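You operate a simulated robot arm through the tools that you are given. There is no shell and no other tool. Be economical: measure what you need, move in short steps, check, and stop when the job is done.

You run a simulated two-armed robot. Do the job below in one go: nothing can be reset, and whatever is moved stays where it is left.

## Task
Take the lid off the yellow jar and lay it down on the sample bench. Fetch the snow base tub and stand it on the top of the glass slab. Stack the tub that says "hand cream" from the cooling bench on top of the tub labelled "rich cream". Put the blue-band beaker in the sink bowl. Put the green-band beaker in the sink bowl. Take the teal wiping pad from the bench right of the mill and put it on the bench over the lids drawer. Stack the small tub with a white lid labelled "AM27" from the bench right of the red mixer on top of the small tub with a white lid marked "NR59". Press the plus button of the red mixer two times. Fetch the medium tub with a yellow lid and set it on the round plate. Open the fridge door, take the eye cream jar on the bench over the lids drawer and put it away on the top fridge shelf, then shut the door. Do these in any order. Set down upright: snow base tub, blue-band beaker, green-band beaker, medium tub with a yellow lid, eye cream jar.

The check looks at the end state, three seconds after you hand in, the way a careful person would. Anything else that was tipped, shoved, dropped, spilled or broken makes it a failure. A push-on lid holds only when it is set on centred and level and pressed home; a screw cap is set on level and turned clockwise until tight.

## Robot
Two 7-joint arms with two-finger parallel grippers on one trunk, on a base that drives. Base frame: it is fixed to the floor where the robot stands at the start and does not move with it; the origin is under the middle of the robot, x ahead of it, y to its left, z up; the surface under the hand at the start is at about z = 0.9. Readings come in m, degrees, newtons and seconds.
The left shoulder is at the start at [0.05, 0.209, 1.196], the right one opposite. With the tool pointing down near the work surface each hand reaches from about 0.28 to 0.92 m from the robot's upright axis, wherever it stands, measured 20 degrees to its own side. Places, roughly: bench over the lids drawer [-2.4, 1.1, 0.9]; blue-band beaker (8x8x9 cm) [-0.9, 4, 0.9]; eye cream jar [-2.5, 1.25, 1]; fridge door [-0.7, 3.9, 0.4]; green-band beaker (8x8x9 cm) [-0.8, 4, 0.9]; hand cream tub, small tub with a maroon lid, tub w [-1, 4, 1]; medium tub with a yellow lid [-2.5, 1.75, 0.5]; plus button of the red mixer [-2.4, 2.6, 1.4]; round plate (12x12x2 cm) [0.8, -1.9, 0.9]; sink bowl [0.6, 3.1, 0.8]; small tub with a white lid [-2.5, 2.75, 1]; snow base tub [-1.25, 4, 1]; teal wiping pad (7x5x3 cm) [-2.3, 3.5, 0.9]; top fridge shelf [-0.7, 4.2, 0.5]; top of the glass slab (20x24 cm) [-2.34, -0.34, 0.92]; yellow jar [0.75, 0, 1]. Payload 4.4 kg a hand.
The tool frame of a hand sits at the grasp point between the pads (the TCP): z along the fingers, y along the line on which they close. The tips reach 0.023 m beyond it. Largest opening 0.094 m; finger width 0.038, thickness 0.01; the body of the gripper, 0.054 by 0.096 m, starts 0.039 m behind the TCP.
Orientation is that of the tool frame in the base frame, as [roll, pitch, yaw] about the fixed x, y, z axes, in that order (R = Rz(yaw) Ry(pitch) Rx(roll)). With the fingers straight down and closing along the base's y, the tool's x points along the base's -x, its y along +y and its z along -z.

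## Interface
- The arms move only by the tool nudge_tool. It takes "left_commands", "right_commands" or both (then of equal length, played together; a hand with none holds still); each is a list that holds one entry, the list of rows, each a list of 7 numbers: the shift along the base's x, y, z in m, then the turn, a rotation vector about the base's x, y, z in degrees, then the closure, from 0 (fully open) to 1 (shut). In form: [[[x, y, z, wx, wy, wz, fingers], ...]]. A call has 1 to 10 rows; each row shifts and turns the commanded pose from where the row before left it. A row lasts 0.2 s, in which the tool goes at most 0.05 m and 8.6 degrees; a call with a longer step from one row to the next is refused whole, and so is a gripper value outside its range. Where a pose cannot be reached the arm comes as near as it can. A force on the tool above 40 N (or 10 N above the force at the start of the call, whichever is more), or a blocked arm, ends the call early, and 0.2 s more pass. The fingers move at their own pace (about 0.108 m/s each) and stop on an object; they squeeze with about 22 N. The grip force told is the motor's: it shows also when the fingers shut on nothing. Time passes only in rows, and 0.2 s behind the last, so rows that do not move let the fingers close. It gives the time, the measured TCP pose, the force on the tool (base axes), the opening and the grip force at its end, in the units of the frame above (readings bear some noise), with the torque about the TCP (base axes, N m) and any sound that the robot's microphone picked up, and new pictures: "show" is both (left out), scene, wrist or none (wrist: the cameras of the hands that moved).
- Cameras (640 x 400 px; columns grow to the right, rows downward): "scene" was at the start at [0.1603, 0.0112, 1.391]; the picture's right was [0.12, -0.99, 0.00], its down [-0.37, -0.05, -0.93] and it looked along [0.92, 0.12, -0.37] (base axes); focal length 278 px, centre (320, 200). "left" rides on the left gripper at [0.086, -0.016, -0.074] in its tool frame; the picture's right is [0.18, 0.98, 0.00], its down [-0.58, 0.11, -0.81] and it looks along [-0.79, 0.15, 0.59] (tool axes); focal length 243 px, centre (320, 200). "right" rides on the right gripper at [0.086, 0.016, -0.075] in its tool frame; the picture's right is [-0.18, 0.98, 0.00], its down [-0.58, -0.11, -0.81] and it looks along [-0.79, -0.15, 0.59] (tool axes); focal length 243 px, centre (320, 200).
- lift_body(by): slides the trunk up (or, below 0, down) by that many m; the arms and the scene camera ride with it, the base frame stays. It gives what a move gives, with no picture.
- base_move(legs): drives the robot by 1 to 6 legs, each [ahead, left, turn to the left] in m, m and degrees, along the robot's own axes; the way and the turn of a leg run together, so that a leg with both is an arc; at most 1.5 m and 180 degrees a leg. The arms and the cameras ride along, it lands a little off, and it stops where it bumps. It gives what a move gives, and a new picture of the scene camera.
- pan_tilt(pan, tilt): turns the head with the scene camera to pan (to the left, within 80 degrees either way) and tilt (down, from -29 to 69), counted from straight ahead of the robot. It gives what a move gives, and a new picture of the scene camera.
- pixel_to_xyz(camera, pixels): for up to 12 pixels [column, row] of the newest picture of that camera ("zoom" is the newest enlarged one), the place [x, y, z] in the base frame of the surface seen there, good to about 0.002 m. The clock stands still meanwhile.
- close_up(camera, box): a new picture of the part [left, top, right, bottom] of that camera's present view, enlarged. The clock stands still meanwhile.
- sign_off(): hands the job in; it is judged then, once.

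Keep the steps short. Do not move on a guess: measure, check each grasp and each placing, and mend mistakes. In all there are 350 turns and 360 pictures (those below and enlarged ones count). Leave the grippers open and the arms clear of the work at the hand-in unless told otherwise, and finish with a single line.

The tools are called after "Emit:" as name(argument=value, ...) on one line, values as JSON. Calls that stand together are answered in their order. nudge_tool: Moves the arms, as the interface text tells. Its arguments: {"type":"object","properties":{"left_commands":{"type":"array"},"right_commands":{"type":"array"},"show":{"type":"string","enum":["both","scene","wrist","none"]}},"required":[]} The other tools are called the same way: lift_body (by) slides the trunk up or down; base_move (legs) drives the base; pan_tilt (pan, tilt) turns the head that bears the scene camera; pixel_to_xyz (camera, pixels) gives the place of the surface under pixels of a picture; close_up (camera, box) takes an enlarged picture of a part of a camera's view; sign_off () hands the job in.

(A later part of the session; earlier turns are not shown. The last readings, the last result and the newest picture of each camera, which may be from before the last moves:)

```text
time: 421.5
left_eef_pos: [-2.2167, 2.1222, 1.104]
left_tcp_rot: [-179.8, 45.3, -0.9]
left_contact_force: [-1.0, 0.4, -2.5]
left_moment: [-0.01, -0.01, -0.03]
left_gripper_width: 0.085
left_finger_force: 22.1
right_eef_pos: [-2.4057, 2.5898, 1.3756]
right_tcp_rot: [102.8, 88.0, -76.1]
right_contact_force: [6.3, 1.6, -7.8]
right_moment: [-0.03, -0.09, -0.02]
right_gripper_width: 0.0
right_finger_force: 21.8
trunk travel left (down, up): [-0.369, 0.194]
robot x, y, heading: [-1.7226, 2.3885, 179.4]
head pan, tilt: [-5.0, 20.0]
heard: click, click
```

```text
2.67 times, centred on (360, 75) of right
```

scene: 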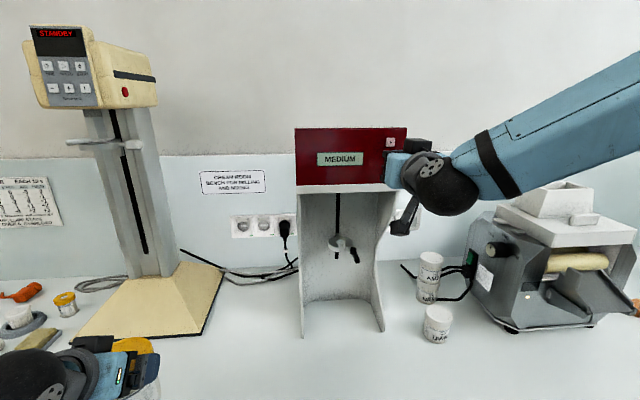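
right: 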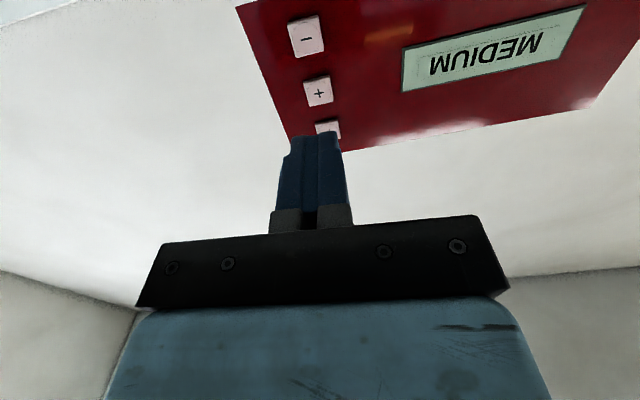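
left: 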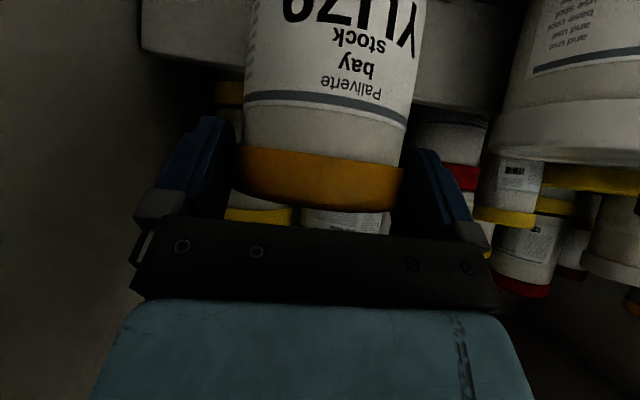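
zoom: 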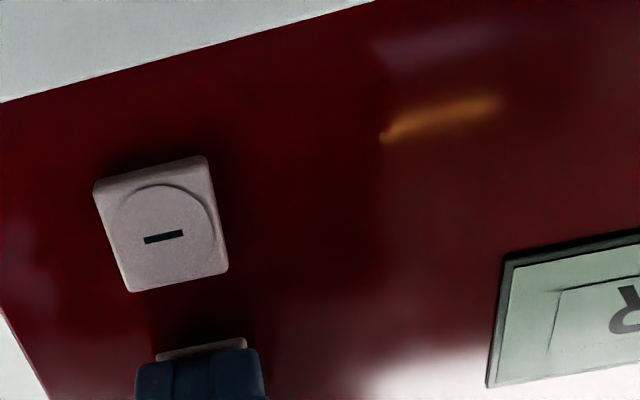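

Heard "click, click". I'll back off a little and read the display before any further press.

Emit:
nudge_tool(right_commands=[[[0.01, 0, 0, 0, 0, 0, 1], [0.02, 0, 0, 0, 0, 0, 1], [0, 0, 0, 0, 0, 0, 1]]], show="none")

Emit:
close_up(camera="scene", box=[285, 120, 415, 195])

```text
time: 422.3
left_eef_pos: [-2.2163, 2.1203, 1.1032]
left_tcp_rot: [-179.7, 45.2, -0.7]
left_contact_force: [-1.1, -1.1, -1.6]
left_moment: [0.01, -0.03, 0.02]
left_gripper_width: 0.0853
left_finger_force: 21.6
right_eef_pos: [-2.3776, 2.5896, 1.3775]
right_tcp_rot: [93.4, 88.3, -85.2]
right_contact_force: [-0.1, -0.6, -0.1]
right_moment: [-0.01, -0.03, 0.0]
right_gripper_width: 0.0001
right_finger_force: 22.6
trunk travel left (down, up): [-0.369, 0.194]
robot x, y, heading: [-1.7273, 2.3847, 179.5]
head pan, tilt: [-5.0, 20.0]
```

```text
4.92 times, centred on (350, 158) of scene
```

zoom: 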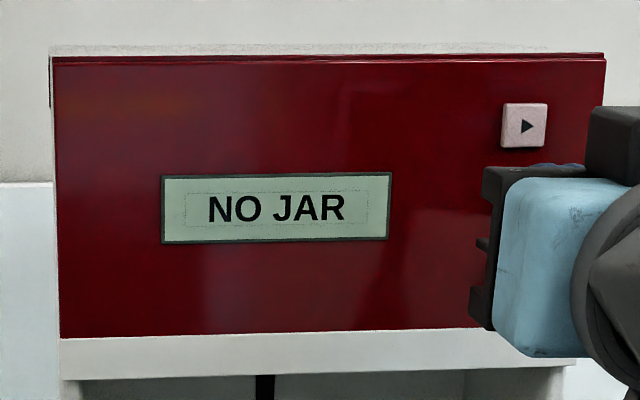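

The display says "NO JAR": the broad fingertip must also have touched the start button. I'll change to a 45° pitched hand so only a tip corner touches, then look at the display again.

Emit:
nudge_tool(right_commands=[[[0.02, 0, 0, 0, -7.2, 0, 1], [0, 0, 0, 0, -7.2, 0, 1], [0, 0, 0, 0, -7.2, 0, 1], [0, 0, 0, 0, -7.2, 0, 1], [0, 0, 0, 0, -7.2, 0, 1], [0, 0, 0, 0, -7.2, 0, 1], [0, 0, 0, 0, 0, 0, 1]]], show="wrist")

Emit:
close_up(camera="scene", box=[285, 120, 415, 195])

```text
time: 423.9
left_eef_pos: [-2.2173, 2.1222, 1.1049]
left_tcp_rot: [-179.8, 45.3, -0.8]
left_contact_force: [0.1, 0.0, -3.7]
left_moment: [0.0, -0.06, -0.02]
left_gripper_width: 0.0847
left_finger_force: 22.1
right_eef_pos: [-2.3556, 2.5898, 1.3764]
right_tcp_rot: [176.6, 46.6, -2.9]
right_contact_force: [0.2, 0.7, -0.1]
right_moment: [-0.03, -0.02, -0.02]
right_gripper_width: 0.0
right_finger_force: 21.7
trunk travel left (down, up): [-0.369, 0.194]
robot x, y, heading: [-1.7237, 2.3894, 179.2]
head pan, tilt: [-5.0, 20.0]
```

right: 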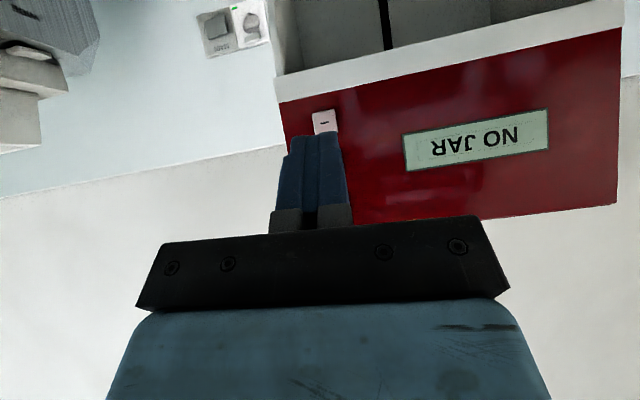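

```text
4.92 times, centred on (350, 158) of scene
```

zoom: 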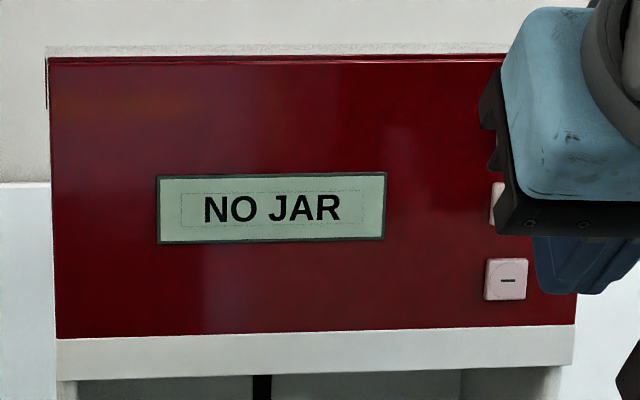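

Display unchanged. I'll press plus once with the fingertip corner, in small steps, and read the result.

Emit:
nudge_tool(right_commands=[[[-0.025, -0.001, 0, 0, 0, 0, 1], [-0.01, 0, 0, 0, 0, 0, 1], [-0.004, 0, 0, 0, 0, 0, 1], [0, 0, 0, 0, 0, 0, 1]]], show="none")

Emit:
nudge_tool(right_commands=[[[-0.002, 0, 0, 0, 0, 0, 1], [-0.001, 0, 0, 0, 0, 0, 1], [0, 0, 0, 0, 0, 0, 1]]], show="none")

```text
time: 424.9
left_eef_pos: [-2.2162, 2.1226, 1.1052]
left_tcp_rot: [-179.8, 45.3, -0.8]
left_contact_force: [-1.1, 0.2, -2.1]
left_moment: [0.03, -0.07, 0.0]
left_gripper_width: 0.085
left_finger_force: 22.0
right_eef_pos: [-2.3943, 2.5885, 1.3772]
right_tcp_rot: [176.7, 46.7, -2.8]
right_contact_force: [0.1, -0.1, -1.1]
right_moment: [-0.01, -0.04, 0.01]
right_gripper_width: 0.0
right_finger_force: 22.0
trunk travel left (down, up): [-0.369, 0.194]
robot x, y, heading: [-1.726, 2.3843, 179.3]
head pan, tilt: [-5.0, 20.0]
```

```text
time: 425.7
left_eef_pos: [-2.2177, 2.1218, 1.1044]
left_tcp_rot: [-179.8, 45.2, -0.8]
left_contact_force: [0.3, 0.5, -1.9]
left_moment: [0.01, -0.02, 0.04]
left_gripper_width: 0.0851
left_finger_force: 21.5
right_eef_pos: [-2.3974, 2.5888, 1.375]
right_tcp_rot: [176.6, 46.6, -2.7]
right_contact_force: [0.9, -0.9, -0.2]
right_moment: [0.01, 0.0, -0.01]
right_gripper_width: 0.0
right_finger_force: 22.0
trunk travel left (down, up): [-0.369, 0.194]
robot x, y, heading: [-1.7239, 2.3867, 179.6]
head pan, tilt: [-5.0, 20.0]
heard: click
```

One click. Backing off and reading the display.

Emit:
nudge_tool(right_commands=[[[0.015, 0, 0, 0, 0, 0, 1], [0.02, 0, 0, 0, 0, 0, 1], [0, 0, 0, 0, 0, 0, 1]]], show="none")

Emit:
close_up(camera="scene", box=[285, 120, 415, 195])

```text
time: 426.5
left_eef_pos: [-2.216, 2.121, 1.1034]
left_tcp_rot: [-179.9, 45.4, -0.8]
left_contact_force: [-0.1, 0.8, -2.1]
left_moment: [-0.01, -0.01, -0.02]
left_gripper_width: 0.085
left_finger_force: 21.6
right_eef_pos: [-2.3624, 2.5891, 1.3751]
right_tcp_rot: [176.6, 46.6, -2.7]
right_contact_force: [0.3, -0.5, -1.1]
right_moment: [0.01, 0.02, 0.01]
right_gripper_width: 0.0002
right_finger_force: 22.0
trunk travel left (down, up): [-0.369, 0.194]
robot x, y, heading: [-1.7265, 2.3878, 179.4]
head pan, tilt: [-5.0, 20.0]
```

```text
4.92 times, centred on (350, 158) of scene
```

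zoom: 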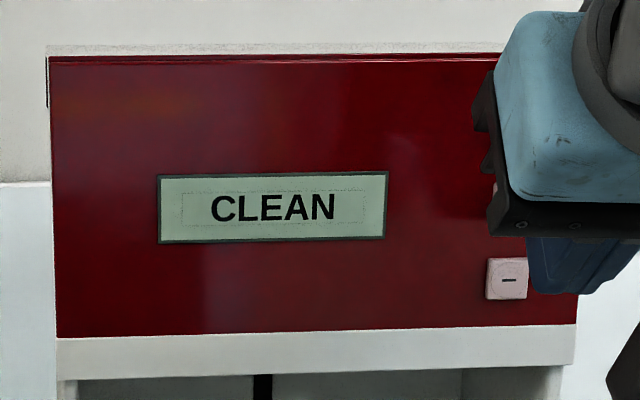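

"CLEAN": two plus presses from MEDIUM by my count (first press was followed by the stray start touch). Leaving it. Returning the right hand to pointing down, then driving toward the round plate.

Emit:
nudge_tool(right_commands=[[[0.03, 0, 0, 0, -7.8, 0, 1], [0.04, 0, 0, 0, -7.8, 0, 0.5], [0.04, 0, 0, 0, -7.8, 0, 0], [0.04, 0, 0, 0, -7.8, 0, 0], [0.02, 0, 0, 0, -7.8, 0, 0], [0, 0.02, 0, 0, -7.6, 0, 0]]], left_commands=[[[0.03, 0, 0.01, 0, 0, 0, 0.6], [0.03, 0, 0.01, 0, 0, 0, 0.6], [0.03, 0, 0.01, 0, 0, 0, 0.6], [0.03, 0, 0.01, 0, 0, 0, 0.6], [0, 0, 0, 0, 0, 0, 0.6], [0, 0, 0, 0, 0, 0, 0.6]]], show="none")

Emit:
base_move(legs=[[-0.75, 0, 0], [0, 1.5, 0], [0, 1.5, 0], [0, 1.2, 0]])

```text
time: 427.9
left_eef_pos: [-2.1812, 2.124, 1.1226]
left_tcp_rot: [-179.9, 45.3, -0.9]
left_contact_force: [-0.1, 0.4, -2.6]
left_moment: [-0.01, -0.01, 0.04]
left_gripper_width: 0.0851
left_finger_force: 21.6
left hand out of reach, approached as far as the arm can: row 2, 3, 4
right_eef_pos: [-2.193, 2.6128, 1.3755]
right_tcp_rot: [178.6, -0.1, -1.9]
right_contact_force: [0.2, 0.3, -0.2]
right_moment: [0.0, 0.0, 0.03]
right_gripper_width: 0.0937
right_finger_force: 0.1
trunk travel left (down, up): [-0.369, 0.194]
robot x, y, heading: [-1.723, 2.3906, 179.5]
head pan, tilt: [-5.0, 20.0]
```

```text
time: 468.2
left_eef_pos: [-1.385, -2.1033, 1.1222]
left_tcp_rot: [-179.8, 45.3, 1.1]
left_contact_force: [0.7, -0.4, -2.6]
left_moment: [0.03, -0.04, 0.01]
left_gripper_width: 0.0853
left_finger_force: 21.6
right_eef_pos: [-1.4127, -1.615, 1.3766]
right_tcp_rot: [178.8, 0.0, 0.0]
right_contact_force: [0.6, -0.3, -0.2]
right_moment: [-0.01, 0.04, 0.01]
right_gripper_width: 0.0942
right_finger_force: 0.1
trunk travel left (down, up): [-0.369, 0.194]
robot x, y, heading: [-0.9374, -1.826, -178.6]
head pan, tilt: [-5.0, 20.0]
```

scene: 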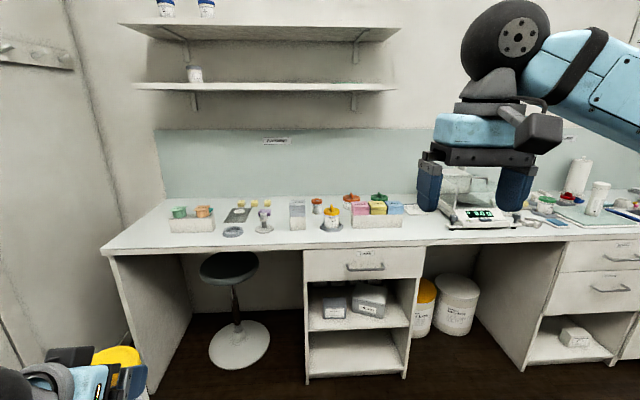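

Turning 180° to face the plate bench and approaching.

Emit:
base_move(legs=[[0, 0, 178.5], [0.55, 0, 0]])

Emit:
pan_tilt(pan=10, tilt=38)

```text
time: 478.5
left_eef_pos: [0.0854, -1.6508, 1.1232]
left_tcp_rot: [-179.8, 45.3, 174.3]
left_contact_force: [0.1, 0.0, -3.2]
left_moment: [-0.02, 0.06, 0.02]
left_gripper_width: 0.0845
left_finger_force: 21.1
right_eef_pos: [0.0553, -2.1401, 1.3756]
right_tcp_rot: [178.6, 0.0, 173.3]
right_contact_force: [0.8, 0.4, 0.6]
right_moment: [-0.02, -0.02, 0.02]
right_gripper_width: 0.0939
right_finger_force: 0.0
trunk travel left (down, up): [-0.369, 0.194]
robot x, y, heading: [-0.3893, -1.8766, -5.4]
head pan, tilt: [-5.0, 20.0]
```

scene: 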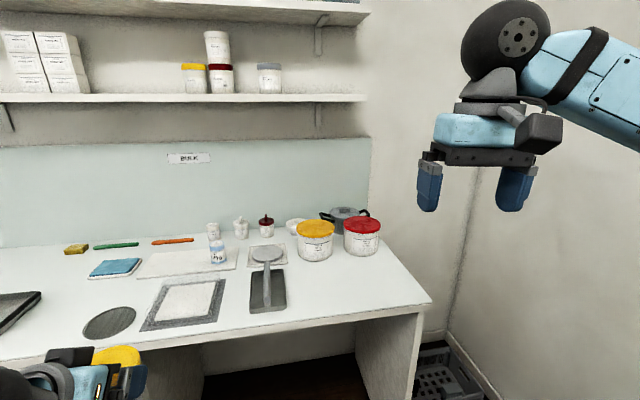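

```text
time: 479.3
left_eef_pos: [0.0857, -1.6522, 1.1225]
left_tcp_rot: [-179.9, 45.3, 174.2]
left_contact_force: [0.0, -0.1, -2.7]
left_moment: [0.0, 0.03, -0.01]
left_gripper_width: 0.0849
left_finger_force: 22.1
right_eef_pos: [0.0542, -2.14, 1.3759]
right_tcp_rot: [178.8, 0.2, 173.2]
right_contact_force: [0.5, 1.0, 1.6]
right_moment: [-0.03, -0.01, 0.0]
right_gripper_width: 0.094
right_finger_force: 0.0
trunk travel left (down, up): [-0.369, 0.194]
robot x, y, heading: [-0.3945, -1.8744, -5.4]
head pan, tilt: [10.0, 38.0]
```

scene: 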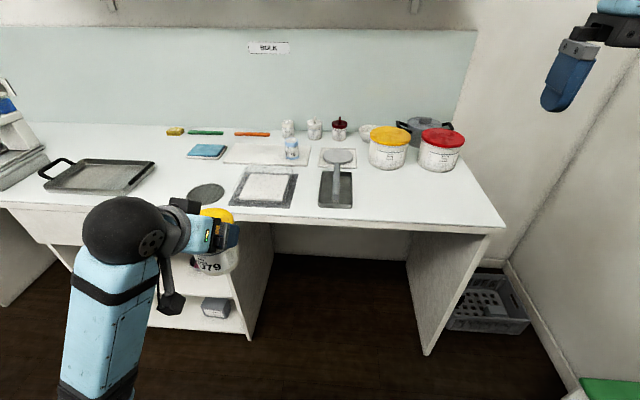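

Two round things: a dark disc at pixel (207,193) and a round platform at (340,157). Measuring both.

Emit:
close_up(camera="scene", box=[170, 120, 380, 230])

Emit:
pixel_to_xyz(camera="scene", pixels=[[207, 193], [190, 193], [224, 193], [340, 156], [325, 157], [355, 156], [338, 185], [337, 155], [265, 187], [310, 155]])

```text
3.05 times, centred on (275, 175) of scene
```

zoom: 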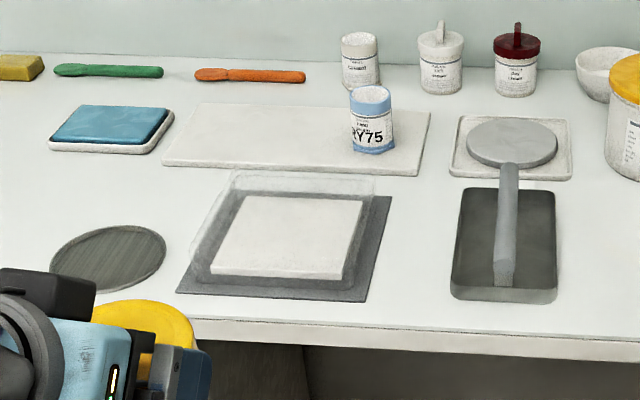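

```text
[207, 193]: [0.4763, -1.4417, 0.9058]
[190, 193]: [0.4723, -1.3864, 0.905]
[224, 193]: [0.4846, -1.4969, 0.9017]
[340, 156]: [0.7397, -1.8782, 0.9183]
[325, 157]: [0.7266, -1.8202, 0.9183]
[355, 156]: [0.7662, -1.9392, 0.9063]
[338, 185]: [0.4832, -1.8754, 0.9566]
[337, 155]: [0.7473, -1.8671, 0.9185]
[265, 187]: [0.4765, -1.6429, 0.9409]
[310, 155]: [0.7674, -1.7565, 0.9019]
```

The paler disc at (0.737, -1.879), top z 0.9185, matches the given place. I'll look closer at it and the bar in front.

Emit:
close_up(camera="scene", box=[305, 140, 375, 215])

Emit:
pixel_to_xyz(camera="zoom", pixels=[[220, 100], [430, 90], [325, 50], [325, 130], [310, 180], [310, 250], [300, 340], [200, 200], [290, 150], [300, 380]])

```text
5.33 times, centred on (340, 178) of scene
```

zoom: 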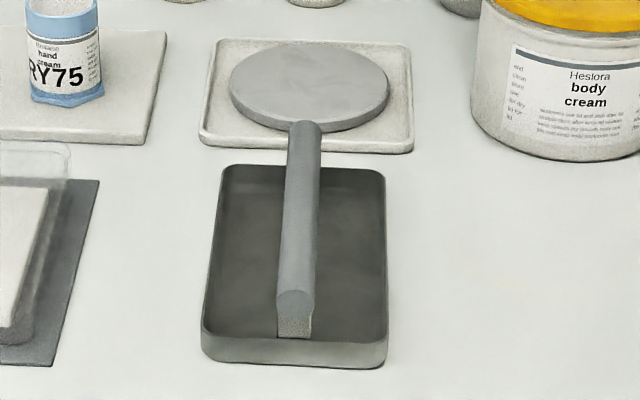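

```text
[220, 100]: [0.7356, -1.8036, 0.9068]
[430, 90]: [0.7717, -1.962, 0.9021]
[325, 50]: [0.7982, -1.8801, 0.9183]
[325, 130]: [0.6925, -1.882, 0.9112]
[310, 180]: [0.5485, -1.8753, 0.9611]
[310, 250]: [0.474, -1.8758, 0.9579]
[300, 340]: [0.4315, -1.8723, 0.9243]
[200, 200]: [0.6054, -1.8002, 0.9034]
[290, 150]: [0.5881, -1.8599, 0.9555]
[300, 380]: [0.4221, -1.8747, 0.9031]
```

Clear geometry: a bar in a tray in front (top z 0.961, ending x ≈ 0.60), plate centre (0.745, -1.88). Straightening the heading and moving 0.36 m ahead.

Emit:
base_move(legs=[[0, 0, 5.4], [0.36, -0.02, 0]])

Emit:
nudge_tool(left_commands=[[[0.01, -0.03, 0.02, 0, 0, 0, 0.6], [0.02, -0.035, 0.02, 0, 0, 0, 0.6], [0.03, -0.035, 0, 0, 0, 0, 0.6], [0.03, -0.035, 0, 0, 0, 0, 0.6], [0.03, -0.035, 0, 0, 0, 0, 0.6], [0.03, -0.035, 0, 0, 0, 0, 0.6], [0.03, -0.02, 0, 0, 0, 0, 0.6], [0, 0, 0, 0, 0, 0, 0.6]]], show="scene")

```text
time: 482.1
left_eef_pos: [0.4222, -1.6233, 1.123]
left_tcp_rot: [-179.8, 45.3, -179.9]
left_contact_force: [0.7, 0.3, -3.0]
left_moment: [0.0, 0.01, -0.04]
left_gripper_width: 0.0851
left_finger_force: 21.8
right_eef_pos: [0.4402, -2.1121, 1.3764]
right_tcp_rot: [178.7, 0.1, 178.9]
right_contact_force: [0.7, -0.6, -0.4]
right_moment: [0.03, 0.01, -0.03]
right_gripper_width: 0.0941
right_finger_force: 0.2
trunk travel left (down, up): [-0.369, 0.194]
robot x, y, heading: [-0.0311, -1.8961, 0.4]
head pan, tilt: [10.0, 38.0]
```

scene: 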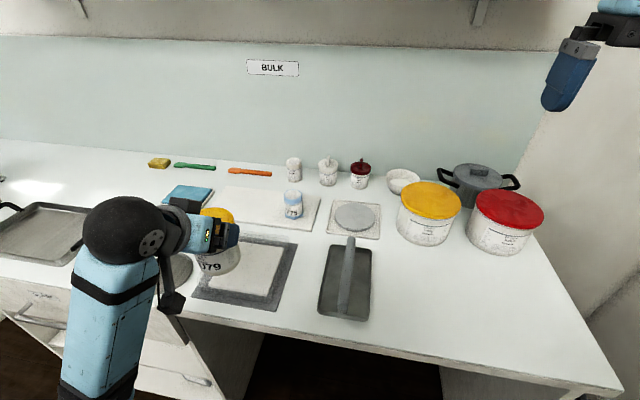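

```text
time: 483.9
left_eef_pos: [0.6012, -1.848, 1.1627]
left_tcp_rot: [-179.6, 45.3, -179.8]
left_contact_force: [-0.7, -0.6, -2.5]
left_moment: [-0.02, 0.02, -0.01]
left_gripper_width: 0.0846
left_finger_force: 22.1
right_eef_pos: [0.4391, -2.1115, 1.3754]
right_tcp_rot: [178.7, 0.1, 179.0]
right_contact_force: [-0.1, 0.1, 0.5]
right_moment: [0.04, -0.03, 0.04]
right_gripper_width: 0.0941
right_finger_force: 0.2
trunk travel left (down, up): [-0.369, 0.194]
robot x, y, heading: [-0.0237, -1.8952, 0.4]
head pan, tilt: [10.0, 38.0]
```

scene: 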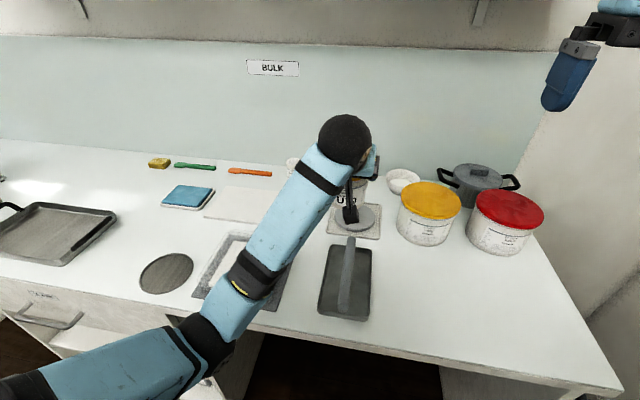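

Moving the tub over the plate centre (0.745, -1.88) and lowering to just above.

Emit:
nudge_tool(left_commands=[[[0.036, -0.008, 0, 0, 0, 0, 0.6], [0.036, -0.008, 0, 0, 0, 0, 0.6], [0.036, -0.008, 0, 0, 0, 0, 0.6], [0.036, -0.008, 0, 0, 0, 0, 0.6], [0, 0, -0.045, 0, 0, 0, 0.6], [0, 0, -0.045, 0, 0, 0, 0.6], [0, 0, -0.04, 0, 0, 0, 0.6], [0, 0, 0, 0, 0, 0, 0.6]]], show="wrist")

Emit:
close_up(camera="scene", box=[280, 140, 440, 260])

```text
time: 485.7
left_eef_pos: [0.7475, -1.882, 1.0334]
left_tcp_rot: [-179.8, 45.3, -180.0]
left_contact_force: [-0.2, 0.1, -2.8]
left_moment: [0.04, 0.02, -0.01]
left_gripper_width: 0.0848
left_finger_force: 22.4
right_eef_pos: [0.4399, -2.1119, 1.3768]
right_tcp_rot: [178.7, 0.1, 179.0]
right_contact_force: [-0.1, -0.4, 0.8]
right_moment: [0.02, 0.0, 0.01]
right_gripper_width: 0.0939
right_finger_force: 0.1
trunk travel left (down, up): [-0.369, 0.194]
robot x, y, heading: [-0.0323, -1.8965, 0.3]
head pan, tilt: [10.0, 38.0]
```

left: 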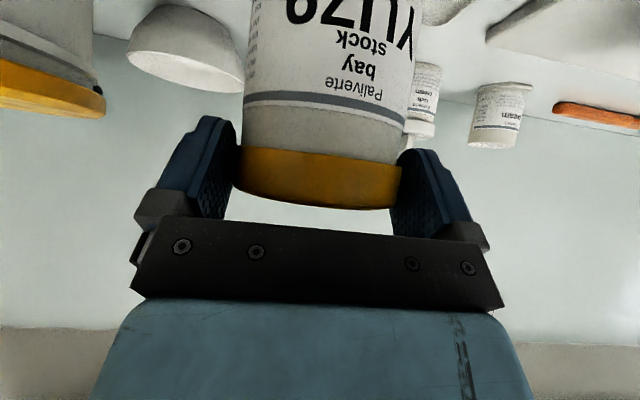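

```text
3.33 times, centred on (360, 200) of scene
```

zoom: 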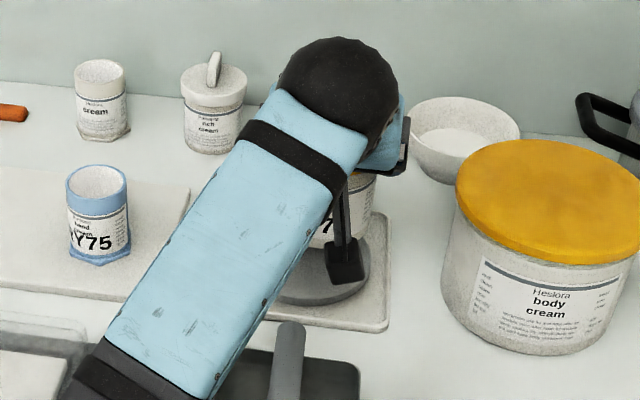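

Lowering to contact.

Emit:
nudge_tool(left_commands=[[[0, 0, -0.012, 0, 0, 0, 0.6], [0, 0, -0.008, 0, 0, 0, 0.6], [0, 0, -0.002, 0, 0, 0, 0.6], [0, 0, 0, 0, 0, 0, 0.6]]], show="none")

Emit:
nudge_tool(left_commands=[[[0, 0, -0.002, 0, 0, 0, 0.6], [0, 0, -0.001, 0, 0, 0, 0.6], [0, 0, 0, 0, 0, 0, 0.6]]], show="none")

```text
time: 486.7
left_eef_pos: [0.7447, -1.8817, 1.0108]
left_tcp_rot: [-179.8, 45.3, -179.9]
left_contact_force: [-0.1, -0.3, -2.4]
left_moment: [-0.02, 0.03, -0.01]
left_gripper_width: 0.0847
left_finger_force: 21.8
right_eef_pos: [0.4404, -2.112, 1.3747]
right_tcp_rot: [178.6, 0.1, 179.0]
right_contact_force: [-0.2, -0.3, -0.6]
right_moment: [-0.03, 0.04, 0.02]
right_gripper_width: 0.094
right_finger_force: 0.1
trunk travel left (down, up): [-0.369, 0.194]
robot x, y, heading: [-0.029, -1.8956, 0.1]
head pan, tilt: [10.0, 38.0]
```

```text
time: 487.5
left_eef_pos: [0.7456, -1.8822, 1.0084]
left_tcp_rot: [-179.8, 45.3, -179.8]
left_contact_force: [-0.3, 0.5, -0.8]
left_moment: [0.05, -0.02, -0.03]
left_gripper_width: 0.0846
left_finger_force: 21.7
right_eef_pos: [0.4403, -2.1127, 1.3763]
right_tcp_rot: [178.7, 0.1, 179.0]
right_contact_force: [0.9, -0.1, -0.1]
right_moment: [-0.03, 0.01, 0.02]
right_gripper_width: 0.094
right_finger_force: 0.1
trunk travel left (down, up): [-0.369, 0.194]
robot x, y, heading: [-0.0314, -1.8907, 0.5]
head pan, tilt: [10.0, 38.0]
```

Emit:
nudge_tool(left_commands=[[[0, 0, -0.001, 0, 0, 0, 0.6], [0, 0, 0, 0, 0, 0, 0.3], [0, 0, 0, 0, 0, 0, 0], [0, 0, 0, 0, 0, 0, 0], [-0.01, 0, 0.012, 0, 0, 0, 0], [-0.02, 0, 0.024, 0, 0, 0, 0], [-0.03, 0, 0.035, 0, 0, 0, 0], [-0.03, 0, 0.035, 0, 0, 0, 0], [-0.03, 0.02, 0.03, 0, 0, 0, 0], [-0.03, 0.03, 0.02, 0, 0, 0, 0]]], show="none")

Emit:
pan_tilt(pan=-10, tilt=38)

Emit:
close_up(camera="scene", box=[200, 120, 380, 240])

```text
time: 489.9
left_eef_pos: [0.6103, -1.7953, 1.1744]
left_tcp_rot: [174.5, 47.6, 178.9]
left_contact_force: [-0.1, 0.1, 0.1]
left_moment: [0.0, 0.04, 0.0]
left_gripper_width: 0.0938
left_finger_force: 0.0
right_eef_pos: [0.4405, -2.1141, 1.3763]
right_tcp_rot: [178.8, 0.0, 179.0]
right_contact_force: [1.1, 0.2, 0.3]
right_moment: [0.0, 0.0, 0.01]
right_gripper_width: 0.0941
right_finger_force: 0.0
trunk travel left (down, up): [-0.369, 0.194]
robot x, y, heading: [-0.0289, -1.8957, 0.6]
head pan, tilt: [10.0, 38.0]
stopped in row 10 (left hand): the arm was blocked; the commanded pose is now the measured one
```

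```text
time: 490.8
left_eef_pos: [0.6092, -1.7948, 1.1734]
left_tcp_rot: [174.6, 47.6, 179.0]
left_contact_force: [0.1, 0.2, 0.3]
left_moment: [-0.01, 0.01, 0.01]
left_gripper_width: 0.0938
left_finger_force: 0.1
right_eef_pos: [0.4399, -2.1124, 1.3748]
right_tcp_rot: [178.7, 0.1, 178.9]
right_contact_force: [-0.1, -0.5, -0.7]
right_moment: [-0.01, 0.04, 0.04]
right_gripper_width: 0.094
right_finger_force: 0.0
trunk travel left (down, up): [-0.369, 0.194]
robot x, y, heading: [-0.0298, -1.895, 0.5]
head pan, tilt: [-10.0, 38.0]
```

scene: 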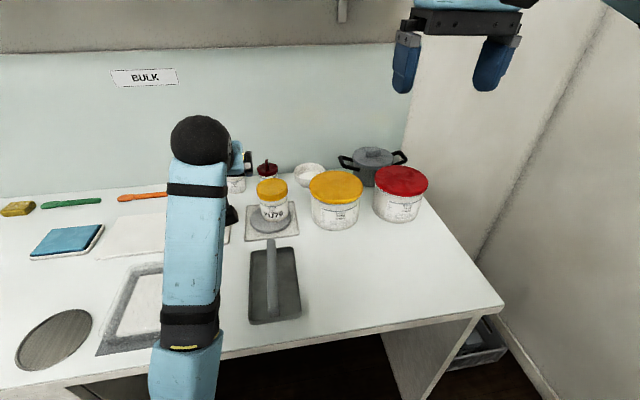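

```text
3.33 times, centred on (290, 180) of scene
```

zoom: 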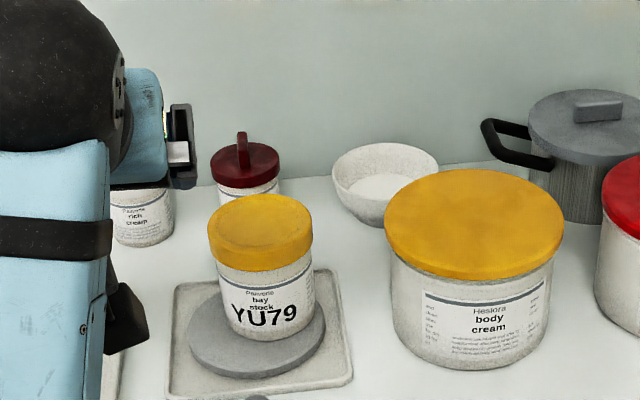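

The tub stands on the plate. Backing away, turning the left hand down again, and going to the eye cream jar.

Emit:
base_move(legs=[[-0.9, 0, 0], [0, 0, 179.5], [0, -1.5, 0], [0, -1.5, 0]])

Emit:
nudge_tool(left_commands=[[[0, 0, 0.01, 0, -7.9, 0, 0], [0, 0, 0.01, 0, -7.9, 0, 0], [0, 0, 0.01, 0, -7.9, 0, 0], [0, -0.02, 0.01, 0, -7.9, 0, 0], [0, -0.03, 0.01, 0, -7.9, 0, 0], [0, -0.03, 0.01, 0, -7.9, 0, 0], [0, -0.03, 0, 0, 0, 0, 0]]], right_commands=[[[0, 0, -0.02, 0, 0, 0, 0], [0, 0, -0.02, 0, 0, 0, 0], [0, 0, -0.02, 0, 0, 0, 0], [0, 0, -0.02, 0, 0, 0, 0], [0, 0, -0.01, 0, 0, 0, 0], [0, 0, 0, 0, 0, 0, 0], [0, 0, 0, 0, 0, 0, 0]]], show="none")

```text
time: 529.2
left_eef_pos: [-2.109, 0.8645, 1.174]
left_tcp_rot: [174.6, 47.4, 7.1]
left_contact_force: [-0.6, 0.7, 0.4]
left_moment: [-0.01, 0.0, -0.03]
left_gripper_width: 0.0939
left_finger_force: 0.0
right_eef_pos: [-1.9858, 1.2044, 1.3765]
right_tcp_rot: [178.7, 0.2, 7.4]
right_contact_force: [0.3, -0.7, 0.5]
right_moment: [0.0, 0.0, -0.02]
right_gripper_width: 0.0943
right_finger_force: 0.0
trunk travel left (down, up): [-0.369, 0.194]
robot x, y, heading: [-1.4912, 1.0561, -171.2]
head pan, tilt: [-10.0, 38.0]
```

scene: 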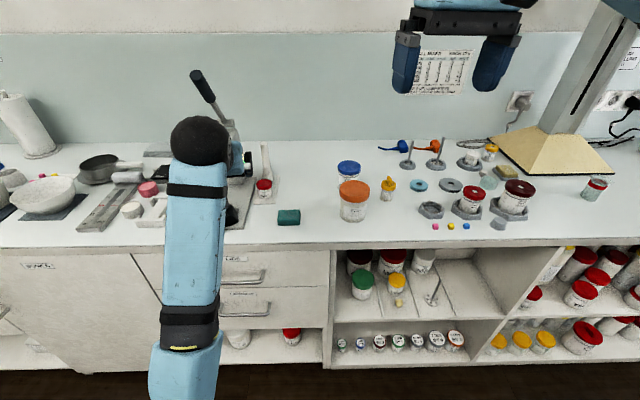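

```text
time: 530.8
left_eef_pos: [-2.2165, 0.7173, 1.1441]
left_tcp_rot: [169.4, 0.3, 4.7]
left_contact_force: [-0.8, 0.4, 0.4]
left_moment: [0.05, -0.01, 0.01]
left_gripper_width: 0.0939
left_finger_force: 0.1
left hand out of reach, approached as far as the arm can: row 3, 4, 5, 6
right_eef_pos: [-1.9859, 1.2037, 1.2869]
right_tcp_rot: [178.8, 0.1, 7.3]
right_contact_force: [-0.3, -0.6, 0.6]
right_moment: [0.04, 0.0, 0.02]
right_gripper_width: 0.0941
right_finger_force: 0.2
trunk travel left (down, up): [-0.369, 0.194]
robot x, y, heading: [-1.4915, 1.0591, -171.4]
head pan, tilt: [-10.0, 38.0]
```

The left hand drifted toward the press. Backing off and looking.

Emit:
base_move(legs=[[-0.15, 0, -8.6]])

```text
time: 532.2
left_eef_pos: [-2.1061, 0.839, 1.1445]
left_tcp_rot: [169.3, 0.3, -3.5]
left_contact_force: [-0.3, 0.1, -0.5]
left_moment: [0.0, -0.01, 0.04]
left_gripper_width: 0.0942
left_finger_force: 0.1
right_eef_pos: [-1.8056, 1.2876, 1.2867]
right_tcp_rot: [178.7, -0.1, -1.2]
right_contact_force: [-0.1, -0.3, 0.2]
right_moment: [-0.02, 0.02, 0.04]
right_gripper_width: 0.0939
right_finger_force: 0.1
trunk travel left (down, up): [-0.369, 0.194]
robot x, y, heading: [-1.337, 1.0687, -179.8]
head pan, tilt: [-10.0, 38.0]
```

scene: 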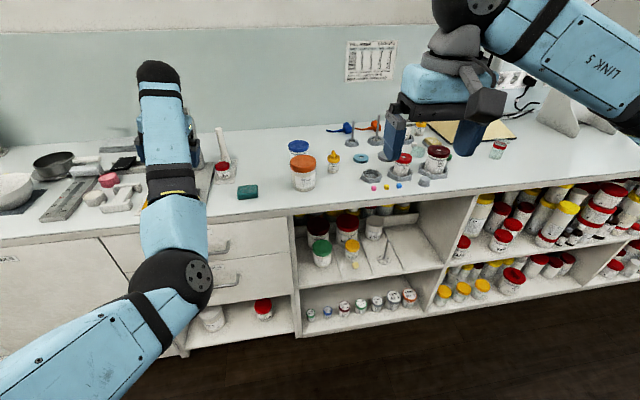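

Pulling the left hand back, up, and levelling it.

Emit:
nudge_tool(left_commands=[[[0.04, 0, 0.02, 0, 0, 0, 0], [0.04, 0, 0.02, 3, 0, 0, 0], [0.04, 0, 0.02, 3, 0, 0, 0], [0.04, 0, 0.02, 3, 0, 0, 0], [0.04, 0, 0.02, 1.7, 0, 0, 0], [0.03, 0, 0.02, 0, 0, 3, 0]]], show="scene")

Emit:
close_up(camera="scene", box=[60, 60, 380, 230])

```text
time: 533.6
left_eef_pos: [-2.0717, 0.7414, 1.1787]
left_tcp_rot: [179.9, 1.0, -0.3]
left_contact_force: [-0.6, 0.8, 0.0]
left_moment: [0.01, 0.0, 0.01]
left_gripper_width: 0.094
left_finger_force: 0.2
left hand out of reach, approached as far as the arm can: row 1, 2, 3, 4, 5, 6
right_eef_pos: [-1.8055, 1.2886, 1.2862]
right_tcp_rot: [178.8, 0.1, -1.2]
right_contact_force: [0.4, 0.0, -0.3]
right_moment: [-0.01, 0.03, -0.01]
right_gripper_width: 0.0939
right_finger_force: 0.1
trunk travel left (down, up): [-0.369, 0.194]
robot x, y, heading: [-1.3366, 1.0697, -179.8]
head pan, tilt: [-10.0, 38.0]
```

scene: 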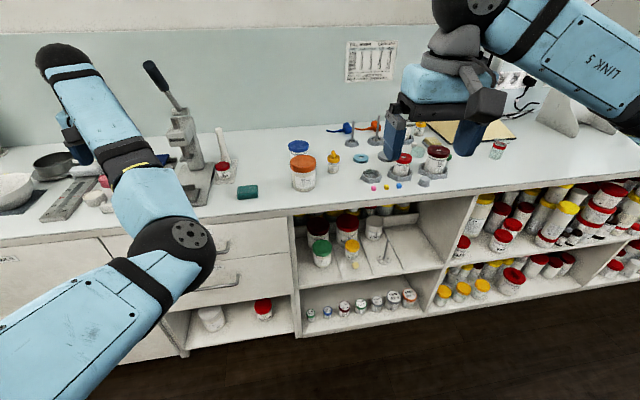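

```text
2.00 times, centred on (220, 145) of scene
```

zoom: 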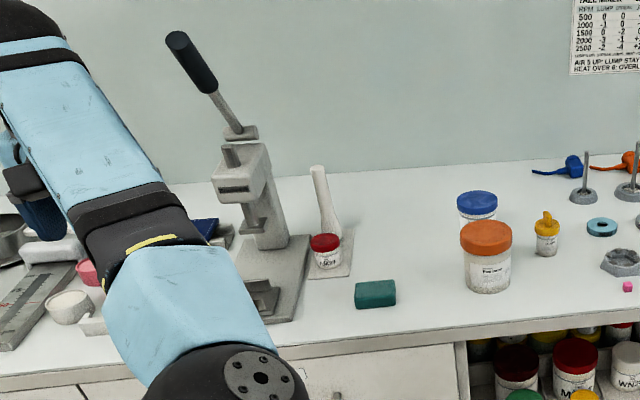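

The press is undisturbed. The left arm is in an awkward posture; I'll try raising it outward to unfold it.

Emit:
nudge_tool(left_commands=[[[0, -0.02, 0.04, 0, 0, 0, 0], [0, -0.02, 0.04, 0, 0, 0, 0], [0, -0.02, 0.04, 0, 0, 0, 0], [0.02, -0.02, 0.03, 0, 0, 0, 0], [0.04, 0, 0, 0, 0, 0, 0], [0.04, 0, 0, 0, 0, 0, 0], [0.04, 0, 0, 0, 0, 0, 0], [0.04, 0, 0, 0, 0, 0, 0]]], show="scene")

```text
time: 535.4
left_eef_pos: [-1.9276, 0.6019, 1.3328]
left_tcp_rot: [180.0, 1.0, -0.4]
left_contact_force: [-0.2, 0.7, 0.2]
left_moment: [-0.03, -0.02, 0.03]
left_gripper_width: 0.0943
left_finger_force: 0.1
left hand out of reach, approached as far as the arm can: row 5, 6, 7, 8
right_eef_pos: [-1.8042, 1.2871, 1.2878]
right_tcp_rot: [178.7, 0.1, -1.1]
right_contact_force: [-0.6, 0.1, 1.3]
right_moment: [0.01, 0.02, 0.0]
right_gripper_width: 0.0939
right_finger_force: 0.0
trunk travel left (down, up): [-0.369, 0.194]
robot x, y, heading: [-1.3344, 1.0663, -179.7]
head pan, tilt: [-10.0, 38.0]
```

scene: 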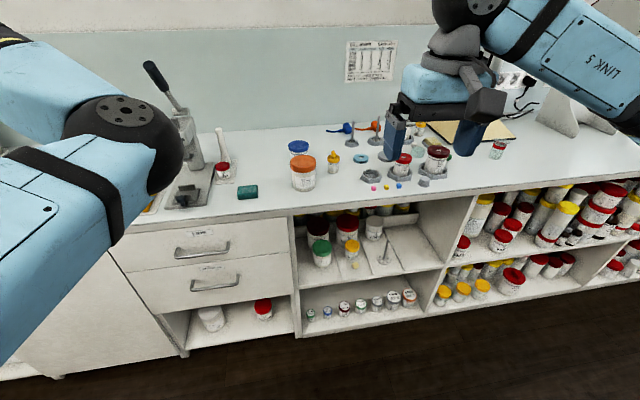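

The left arm's elbow is folded inward; I'll use the right hand for the eye cream jar. Measuring its lid.

Emit:
close_up(camera="scene", box=[260, 125, 350, 200])

Emit:
pixel_to_xyz(camera="zoom", pixels=[[208, 150], [345, 152], [275, 112], [275, 170], [225, 260], [375, 260], [300, 230], [300, 295], [300, 210]])

```text
5.33 times, centred on (305, 162) of scene
```

zoom: 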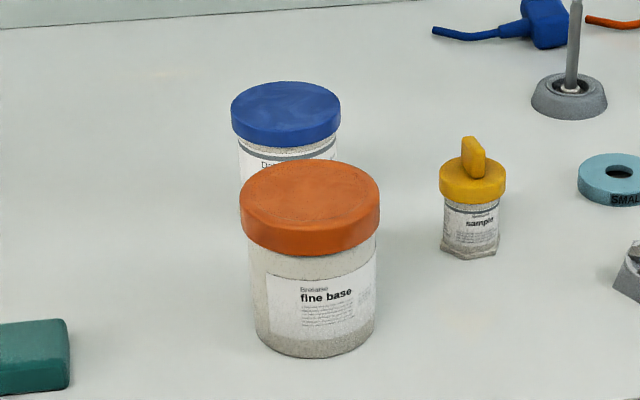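

```text
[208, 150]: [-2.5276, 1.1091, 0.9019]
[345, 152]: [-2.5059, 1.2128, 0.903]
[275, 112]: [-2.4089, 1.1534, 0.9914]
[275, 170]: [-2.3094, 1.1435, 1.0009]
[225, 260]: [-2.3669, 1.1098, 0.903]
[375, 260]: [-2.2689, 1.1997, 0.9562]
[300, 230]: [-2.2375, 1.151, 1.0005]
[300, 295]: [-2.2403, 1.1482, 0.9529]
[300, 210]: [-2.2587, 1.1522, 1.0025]
```

Emit:
pixel_to_xyz(camera="zoom", pixels=[[236, 103], [336, 103], [286, 87], [286, 124], [260, 92], [315, 120], [315, 92], [258, 120], [245, 212], [375, 205], [310, 165], [310, 240]])

```text
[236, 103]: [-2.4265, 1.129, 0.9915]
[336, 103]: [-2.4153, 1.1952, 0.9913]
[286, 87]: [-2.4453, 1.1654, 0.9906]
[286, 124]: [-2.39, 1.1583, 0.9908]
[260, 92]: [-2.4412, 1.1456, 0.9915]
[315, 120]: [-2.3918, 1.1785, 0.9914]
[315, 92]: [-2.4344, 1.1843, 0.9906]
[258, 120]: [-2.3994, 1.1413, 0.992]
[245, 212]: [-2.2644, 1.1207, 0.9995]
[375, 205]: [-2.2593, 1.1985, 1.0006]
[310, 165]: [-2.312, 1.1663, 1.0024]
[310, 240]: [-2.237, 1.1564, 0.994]
```

Eye cream lid centre (-2.419, 1.162), top z 0.991. Driving 0.3 m ahead and moving the right hand above it.

Emit:
base_move(legs=[[0.3, 0, 0]])

Emit:
nudge_tool(right_commands=[[[-0.04, -0.0158, 0, 1.3, 0, 0, 0], [-0.04, -0.0158, 0, 0, 0, 0, 0], [-0.04, -0.0158, 0, 0, 0, 0, 0], [-0.04, -0.0158, 0, 0, 0, 0, 0], [-0.04, -0.0158, 0, 0, 0, 0, 0], [-0.04, -0.0158, 0, 0, 0, 0, 0], [-0.04, -0.0158, 0, 0, 0, 0, 0], [-0.036, -0.0144, 0, 0, 0, 0, 0], [0, 0, -0.045, 0, 0, 0, 0], [0, 0, -0.045, 0, 0, 0, 0]]], show="wrist")

```text
time: 537.4
left_eef_pos: [-2.2188, 0.599, 1.3326]
left_tcp_rot: [179.9, 1.0, 0.0]
left_contact_force: [0.1, 0.3, -0.2]
left_moment: [-0.02, 0.04, 0.03]
left_gripper_width: 0.094
left_finger_force: 0.0
right_eef_pos: [-2.097, 1.2829, 1.2862]
right_tcp_rot: [178.7, 0.1, -0.8]
right_contact_force: [-0.6, -0.1, 0.2]
right_moment: [0.0, -0.02, -0.01]
right_gripper_width: 0.094
right_finger_force: 0.0
trunk travel left (down, up): [-0.369, 0.194]
robot x, y, heading: [-1.6308, 1.064, -179.6]
head pan, tilt: [-10.0, 38.0]
```

scene: 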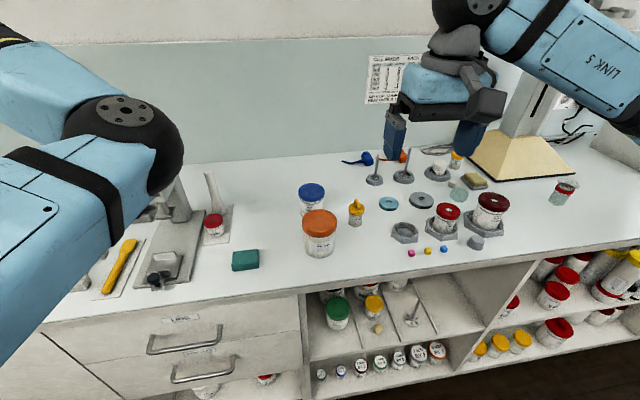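

```text
time: 539.6
left_eef_pos: [-2.2186, 0.5992, 1.3326]
left_tcp_rot: [179.9, 1.0, -0.2]
left_contact_force: [0.7, -1.3, 0.0]
left_moment: [0.03, -0.02, -0.02]
left_gripper_width: 0.0939
left_finger_force: 0.2
right_eef_pos: [-2.4144, 1.1615, 1.1965]
right_tcp_rot: [-180.0, 0.1, -0.8]
right_contact_force: [-1.1, 0.0, 0.0]
right_moment: [-0.02, -0.03, -0.02]
right_gripper_width: 0.0938
right_finger_force: 0.2
trunk travel left (down, up): [-0.369, 0.194]
robot x, y, heading: [-1.6279, 1.0668, -179.4]
head pan, tilt: [-10.0, 38.0]
```

right: 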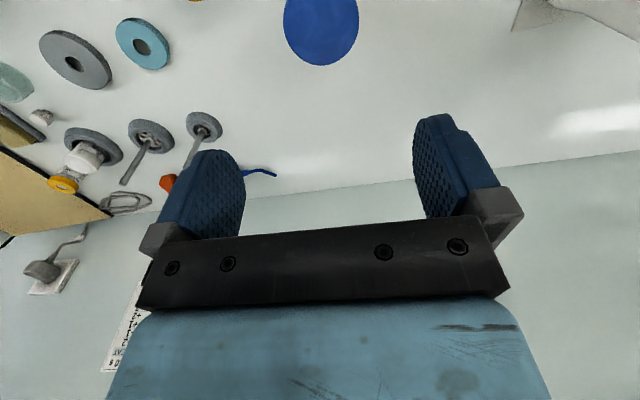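

Centred. Descending to z 0.972, closing and lifting.

Emit:
nudge_tool(right_commands=[[[-0.004, 0.0005, -0.045, 0, 0, 0, 0], [0, 0, -0.045, 0, 0, 0, 0], [0, 0, -0.045, 0, 0, 0, 0], [0, 0, -0.045, 0, 0, 0, 0], [0, 0, -0.042, 0, 0, 0, 0], [0, 0, 0, 0, 0, 0, 0], [0, 0, 0, 0, 0, 0, 0.2], [0, 0, 0, 0, 0, 0, 0.4], [0, 0, 0, 0, 0, 0, 0.6], [0, 0, 0, 0, 0, 0, 0.6]]], show="none")

Emit:
nudge_tool(right_commands=[[[0, 0, 0.01, 0, 0, 0, 0.6], [0, 0, 0.03, 0, 0, 0, 0.6], [0, 0, 0.045, 0, 0, 0, 0.6], [0, 0, 0.045, 0, 0, 0, 0.6], [0, 0, 0.045, 0, 0, 0, 0.6], [0, 0, 0.045, 0, 0, 0, 0.6], [0.03, 0, 0.02, 0, 0, 0, 0.6], [0.04, 0.01, 0, 0, 0, 0, 0.6], [0.04, 0.01, 0, 0, 0, 0, 0.6], [0.04, 0.01, 0, 0, 0, 0, 0.6]]], show="scene")

```text
time: 541.8
left_eef_pos: [-2.2172, 0.5983, 1.3335]
left_tcp_rot: [179.9, 1.0, 0.0]
left_contact_force: [-0.3, 0.3, 0.1]
left_moment: [-0.03, 0.0, 0.02]
left_gripper_width: 0.0938
left_finger_force: 0.1
right_eef_pos: [-2.4132, 1.1611, 0.9729]
right_tcp_rot: [-180.0, 0.1, -1.0]
right_contact_force: [0.2, -0.1, -0.4]
right_moment: [-0.04, 0.01, 0.03]
right_gripper_width: 0.0752
right_finger_force: 22.3
trunk travel left (down, up): [-0.369, 0.194]
robot x, y, heading: [-1.626, 1.0658, -179.6]
head pan, tilt: [-10.0, 38.0]
```

```text
time: 544.0
left_eef_pos: [-2.2172, 0.6004, 1.3349]
left_tcp_rot: [179.9, 1.0, -0.1]
left_contact_force: [0.0, 0.2, 0.6]
left_moment: [-0.03, -0.01, 0.0]
left_gripper_width: 0.0941
left_finger_force: 0.0
right_eef_pos: [-2.2661, 1.192, 1.2178]
right_tcp_rot: [179.9, 0.2, -0.9]
right_contact_force: [-0.3, 1.2, -2.4]
right_moment: [0.03, 0.0, 0.0]
right_gripper_width: 0.0749
right_finger_force: 21.6
trunk travel left (down, up): [-0.369, 0.194]
robot x, y, heading: [-1.6276, 1.0657, -179.5]
head pan, tilt: [-10.0, 38.0]
```

scene: 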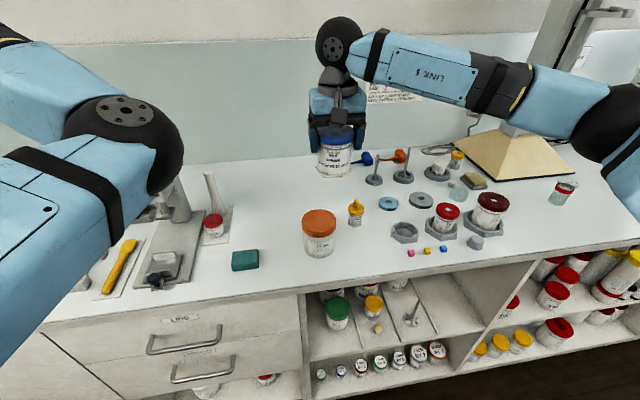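

Eye cream jar is held. Driving to the cooling bench; I'll set it down there in the free spot where the beakers stood, open the fridge, then regrip it at a tilt for the shelf.

Emit:
base_move(legs=[[-0.55, 0, 0], [0, 0, -90.3], [1.5, 0, 0], [0.6, 0, 0]])

Emit:
pan_tilt(pan=-12, tilt=40)

```text
time: 560.8
left_eef_pos: [-1.4908, 3.7526, 1.3335]
left_tcp_rot: [180.0, 1.0, -93.0]
left_contact_force: [0.2, 0.3, -0.3]
left_moment: [-0.02, 0.05, 0.02]
left_gripper_width: 0.0939
left_finger_force: 0.0
right_eef_pos: [-0.8963, 3.7722, 1.2159]
right_tcp_rot: [-180.0, 0.2, -93.8]
right_contact_force: [0.3, 0.1, -1.8]
right_moment: [0.02, 0.01, 0.03]
right_gripper_width: 0.0747
right_finger_force: 21.7
trunk travel left (down, up): [-0.369, 0.194]
robot x, y, heading: [-1.0561, 3.1409, 87.8]
head pan, tilt: [-10.0, 38.0]
```

scene: 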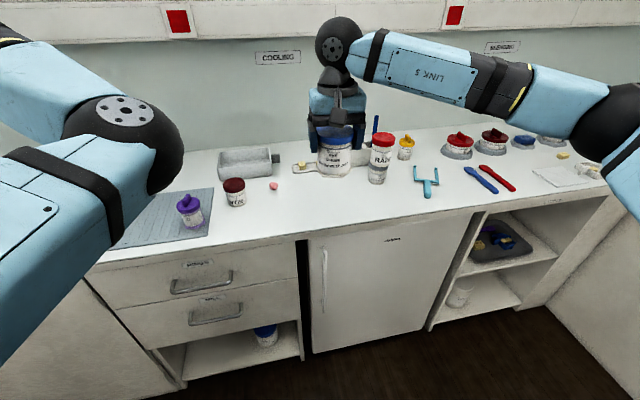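

```text
time: 561.4
left_eef_pos: [-1.4916, 3.7531, 1.334]
left_tcp_rot: [179.9, 1.0, -93.0]
left_contact_force: [1.0, -0.9, 0.2]
left_moment: [-0.03, 0.0, 0.02]
left_gripper_width: 0.094
left_finger_force: 0.0
right_eef_pos: [-0.8953, 3.774, 1.2164]
right_tcp_rot: [-180.0, 0.1, -93.7]
right_contact_force: [0.2, 0.7, -1.9]
right_moment: [-0.04, 0.01, -0.02]
right_gripper_width: 0.0749
right_finger_force: 22.0
trunk travel left (down, up): [-0.369, 0.194]
robot x, y, heading: [-1.0494, 3.1399, 87.5]
head pan, tilt: [-12.0, 40.0]
```

scene: 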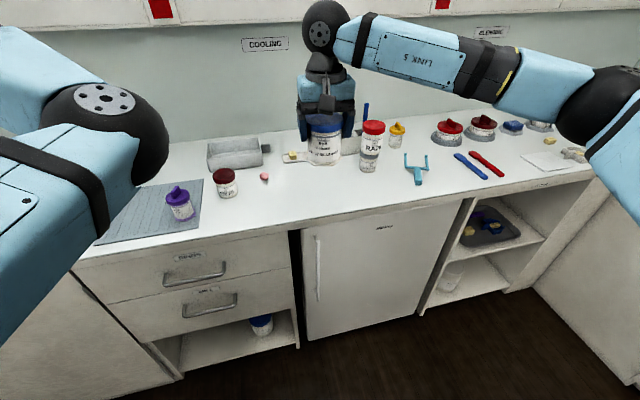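

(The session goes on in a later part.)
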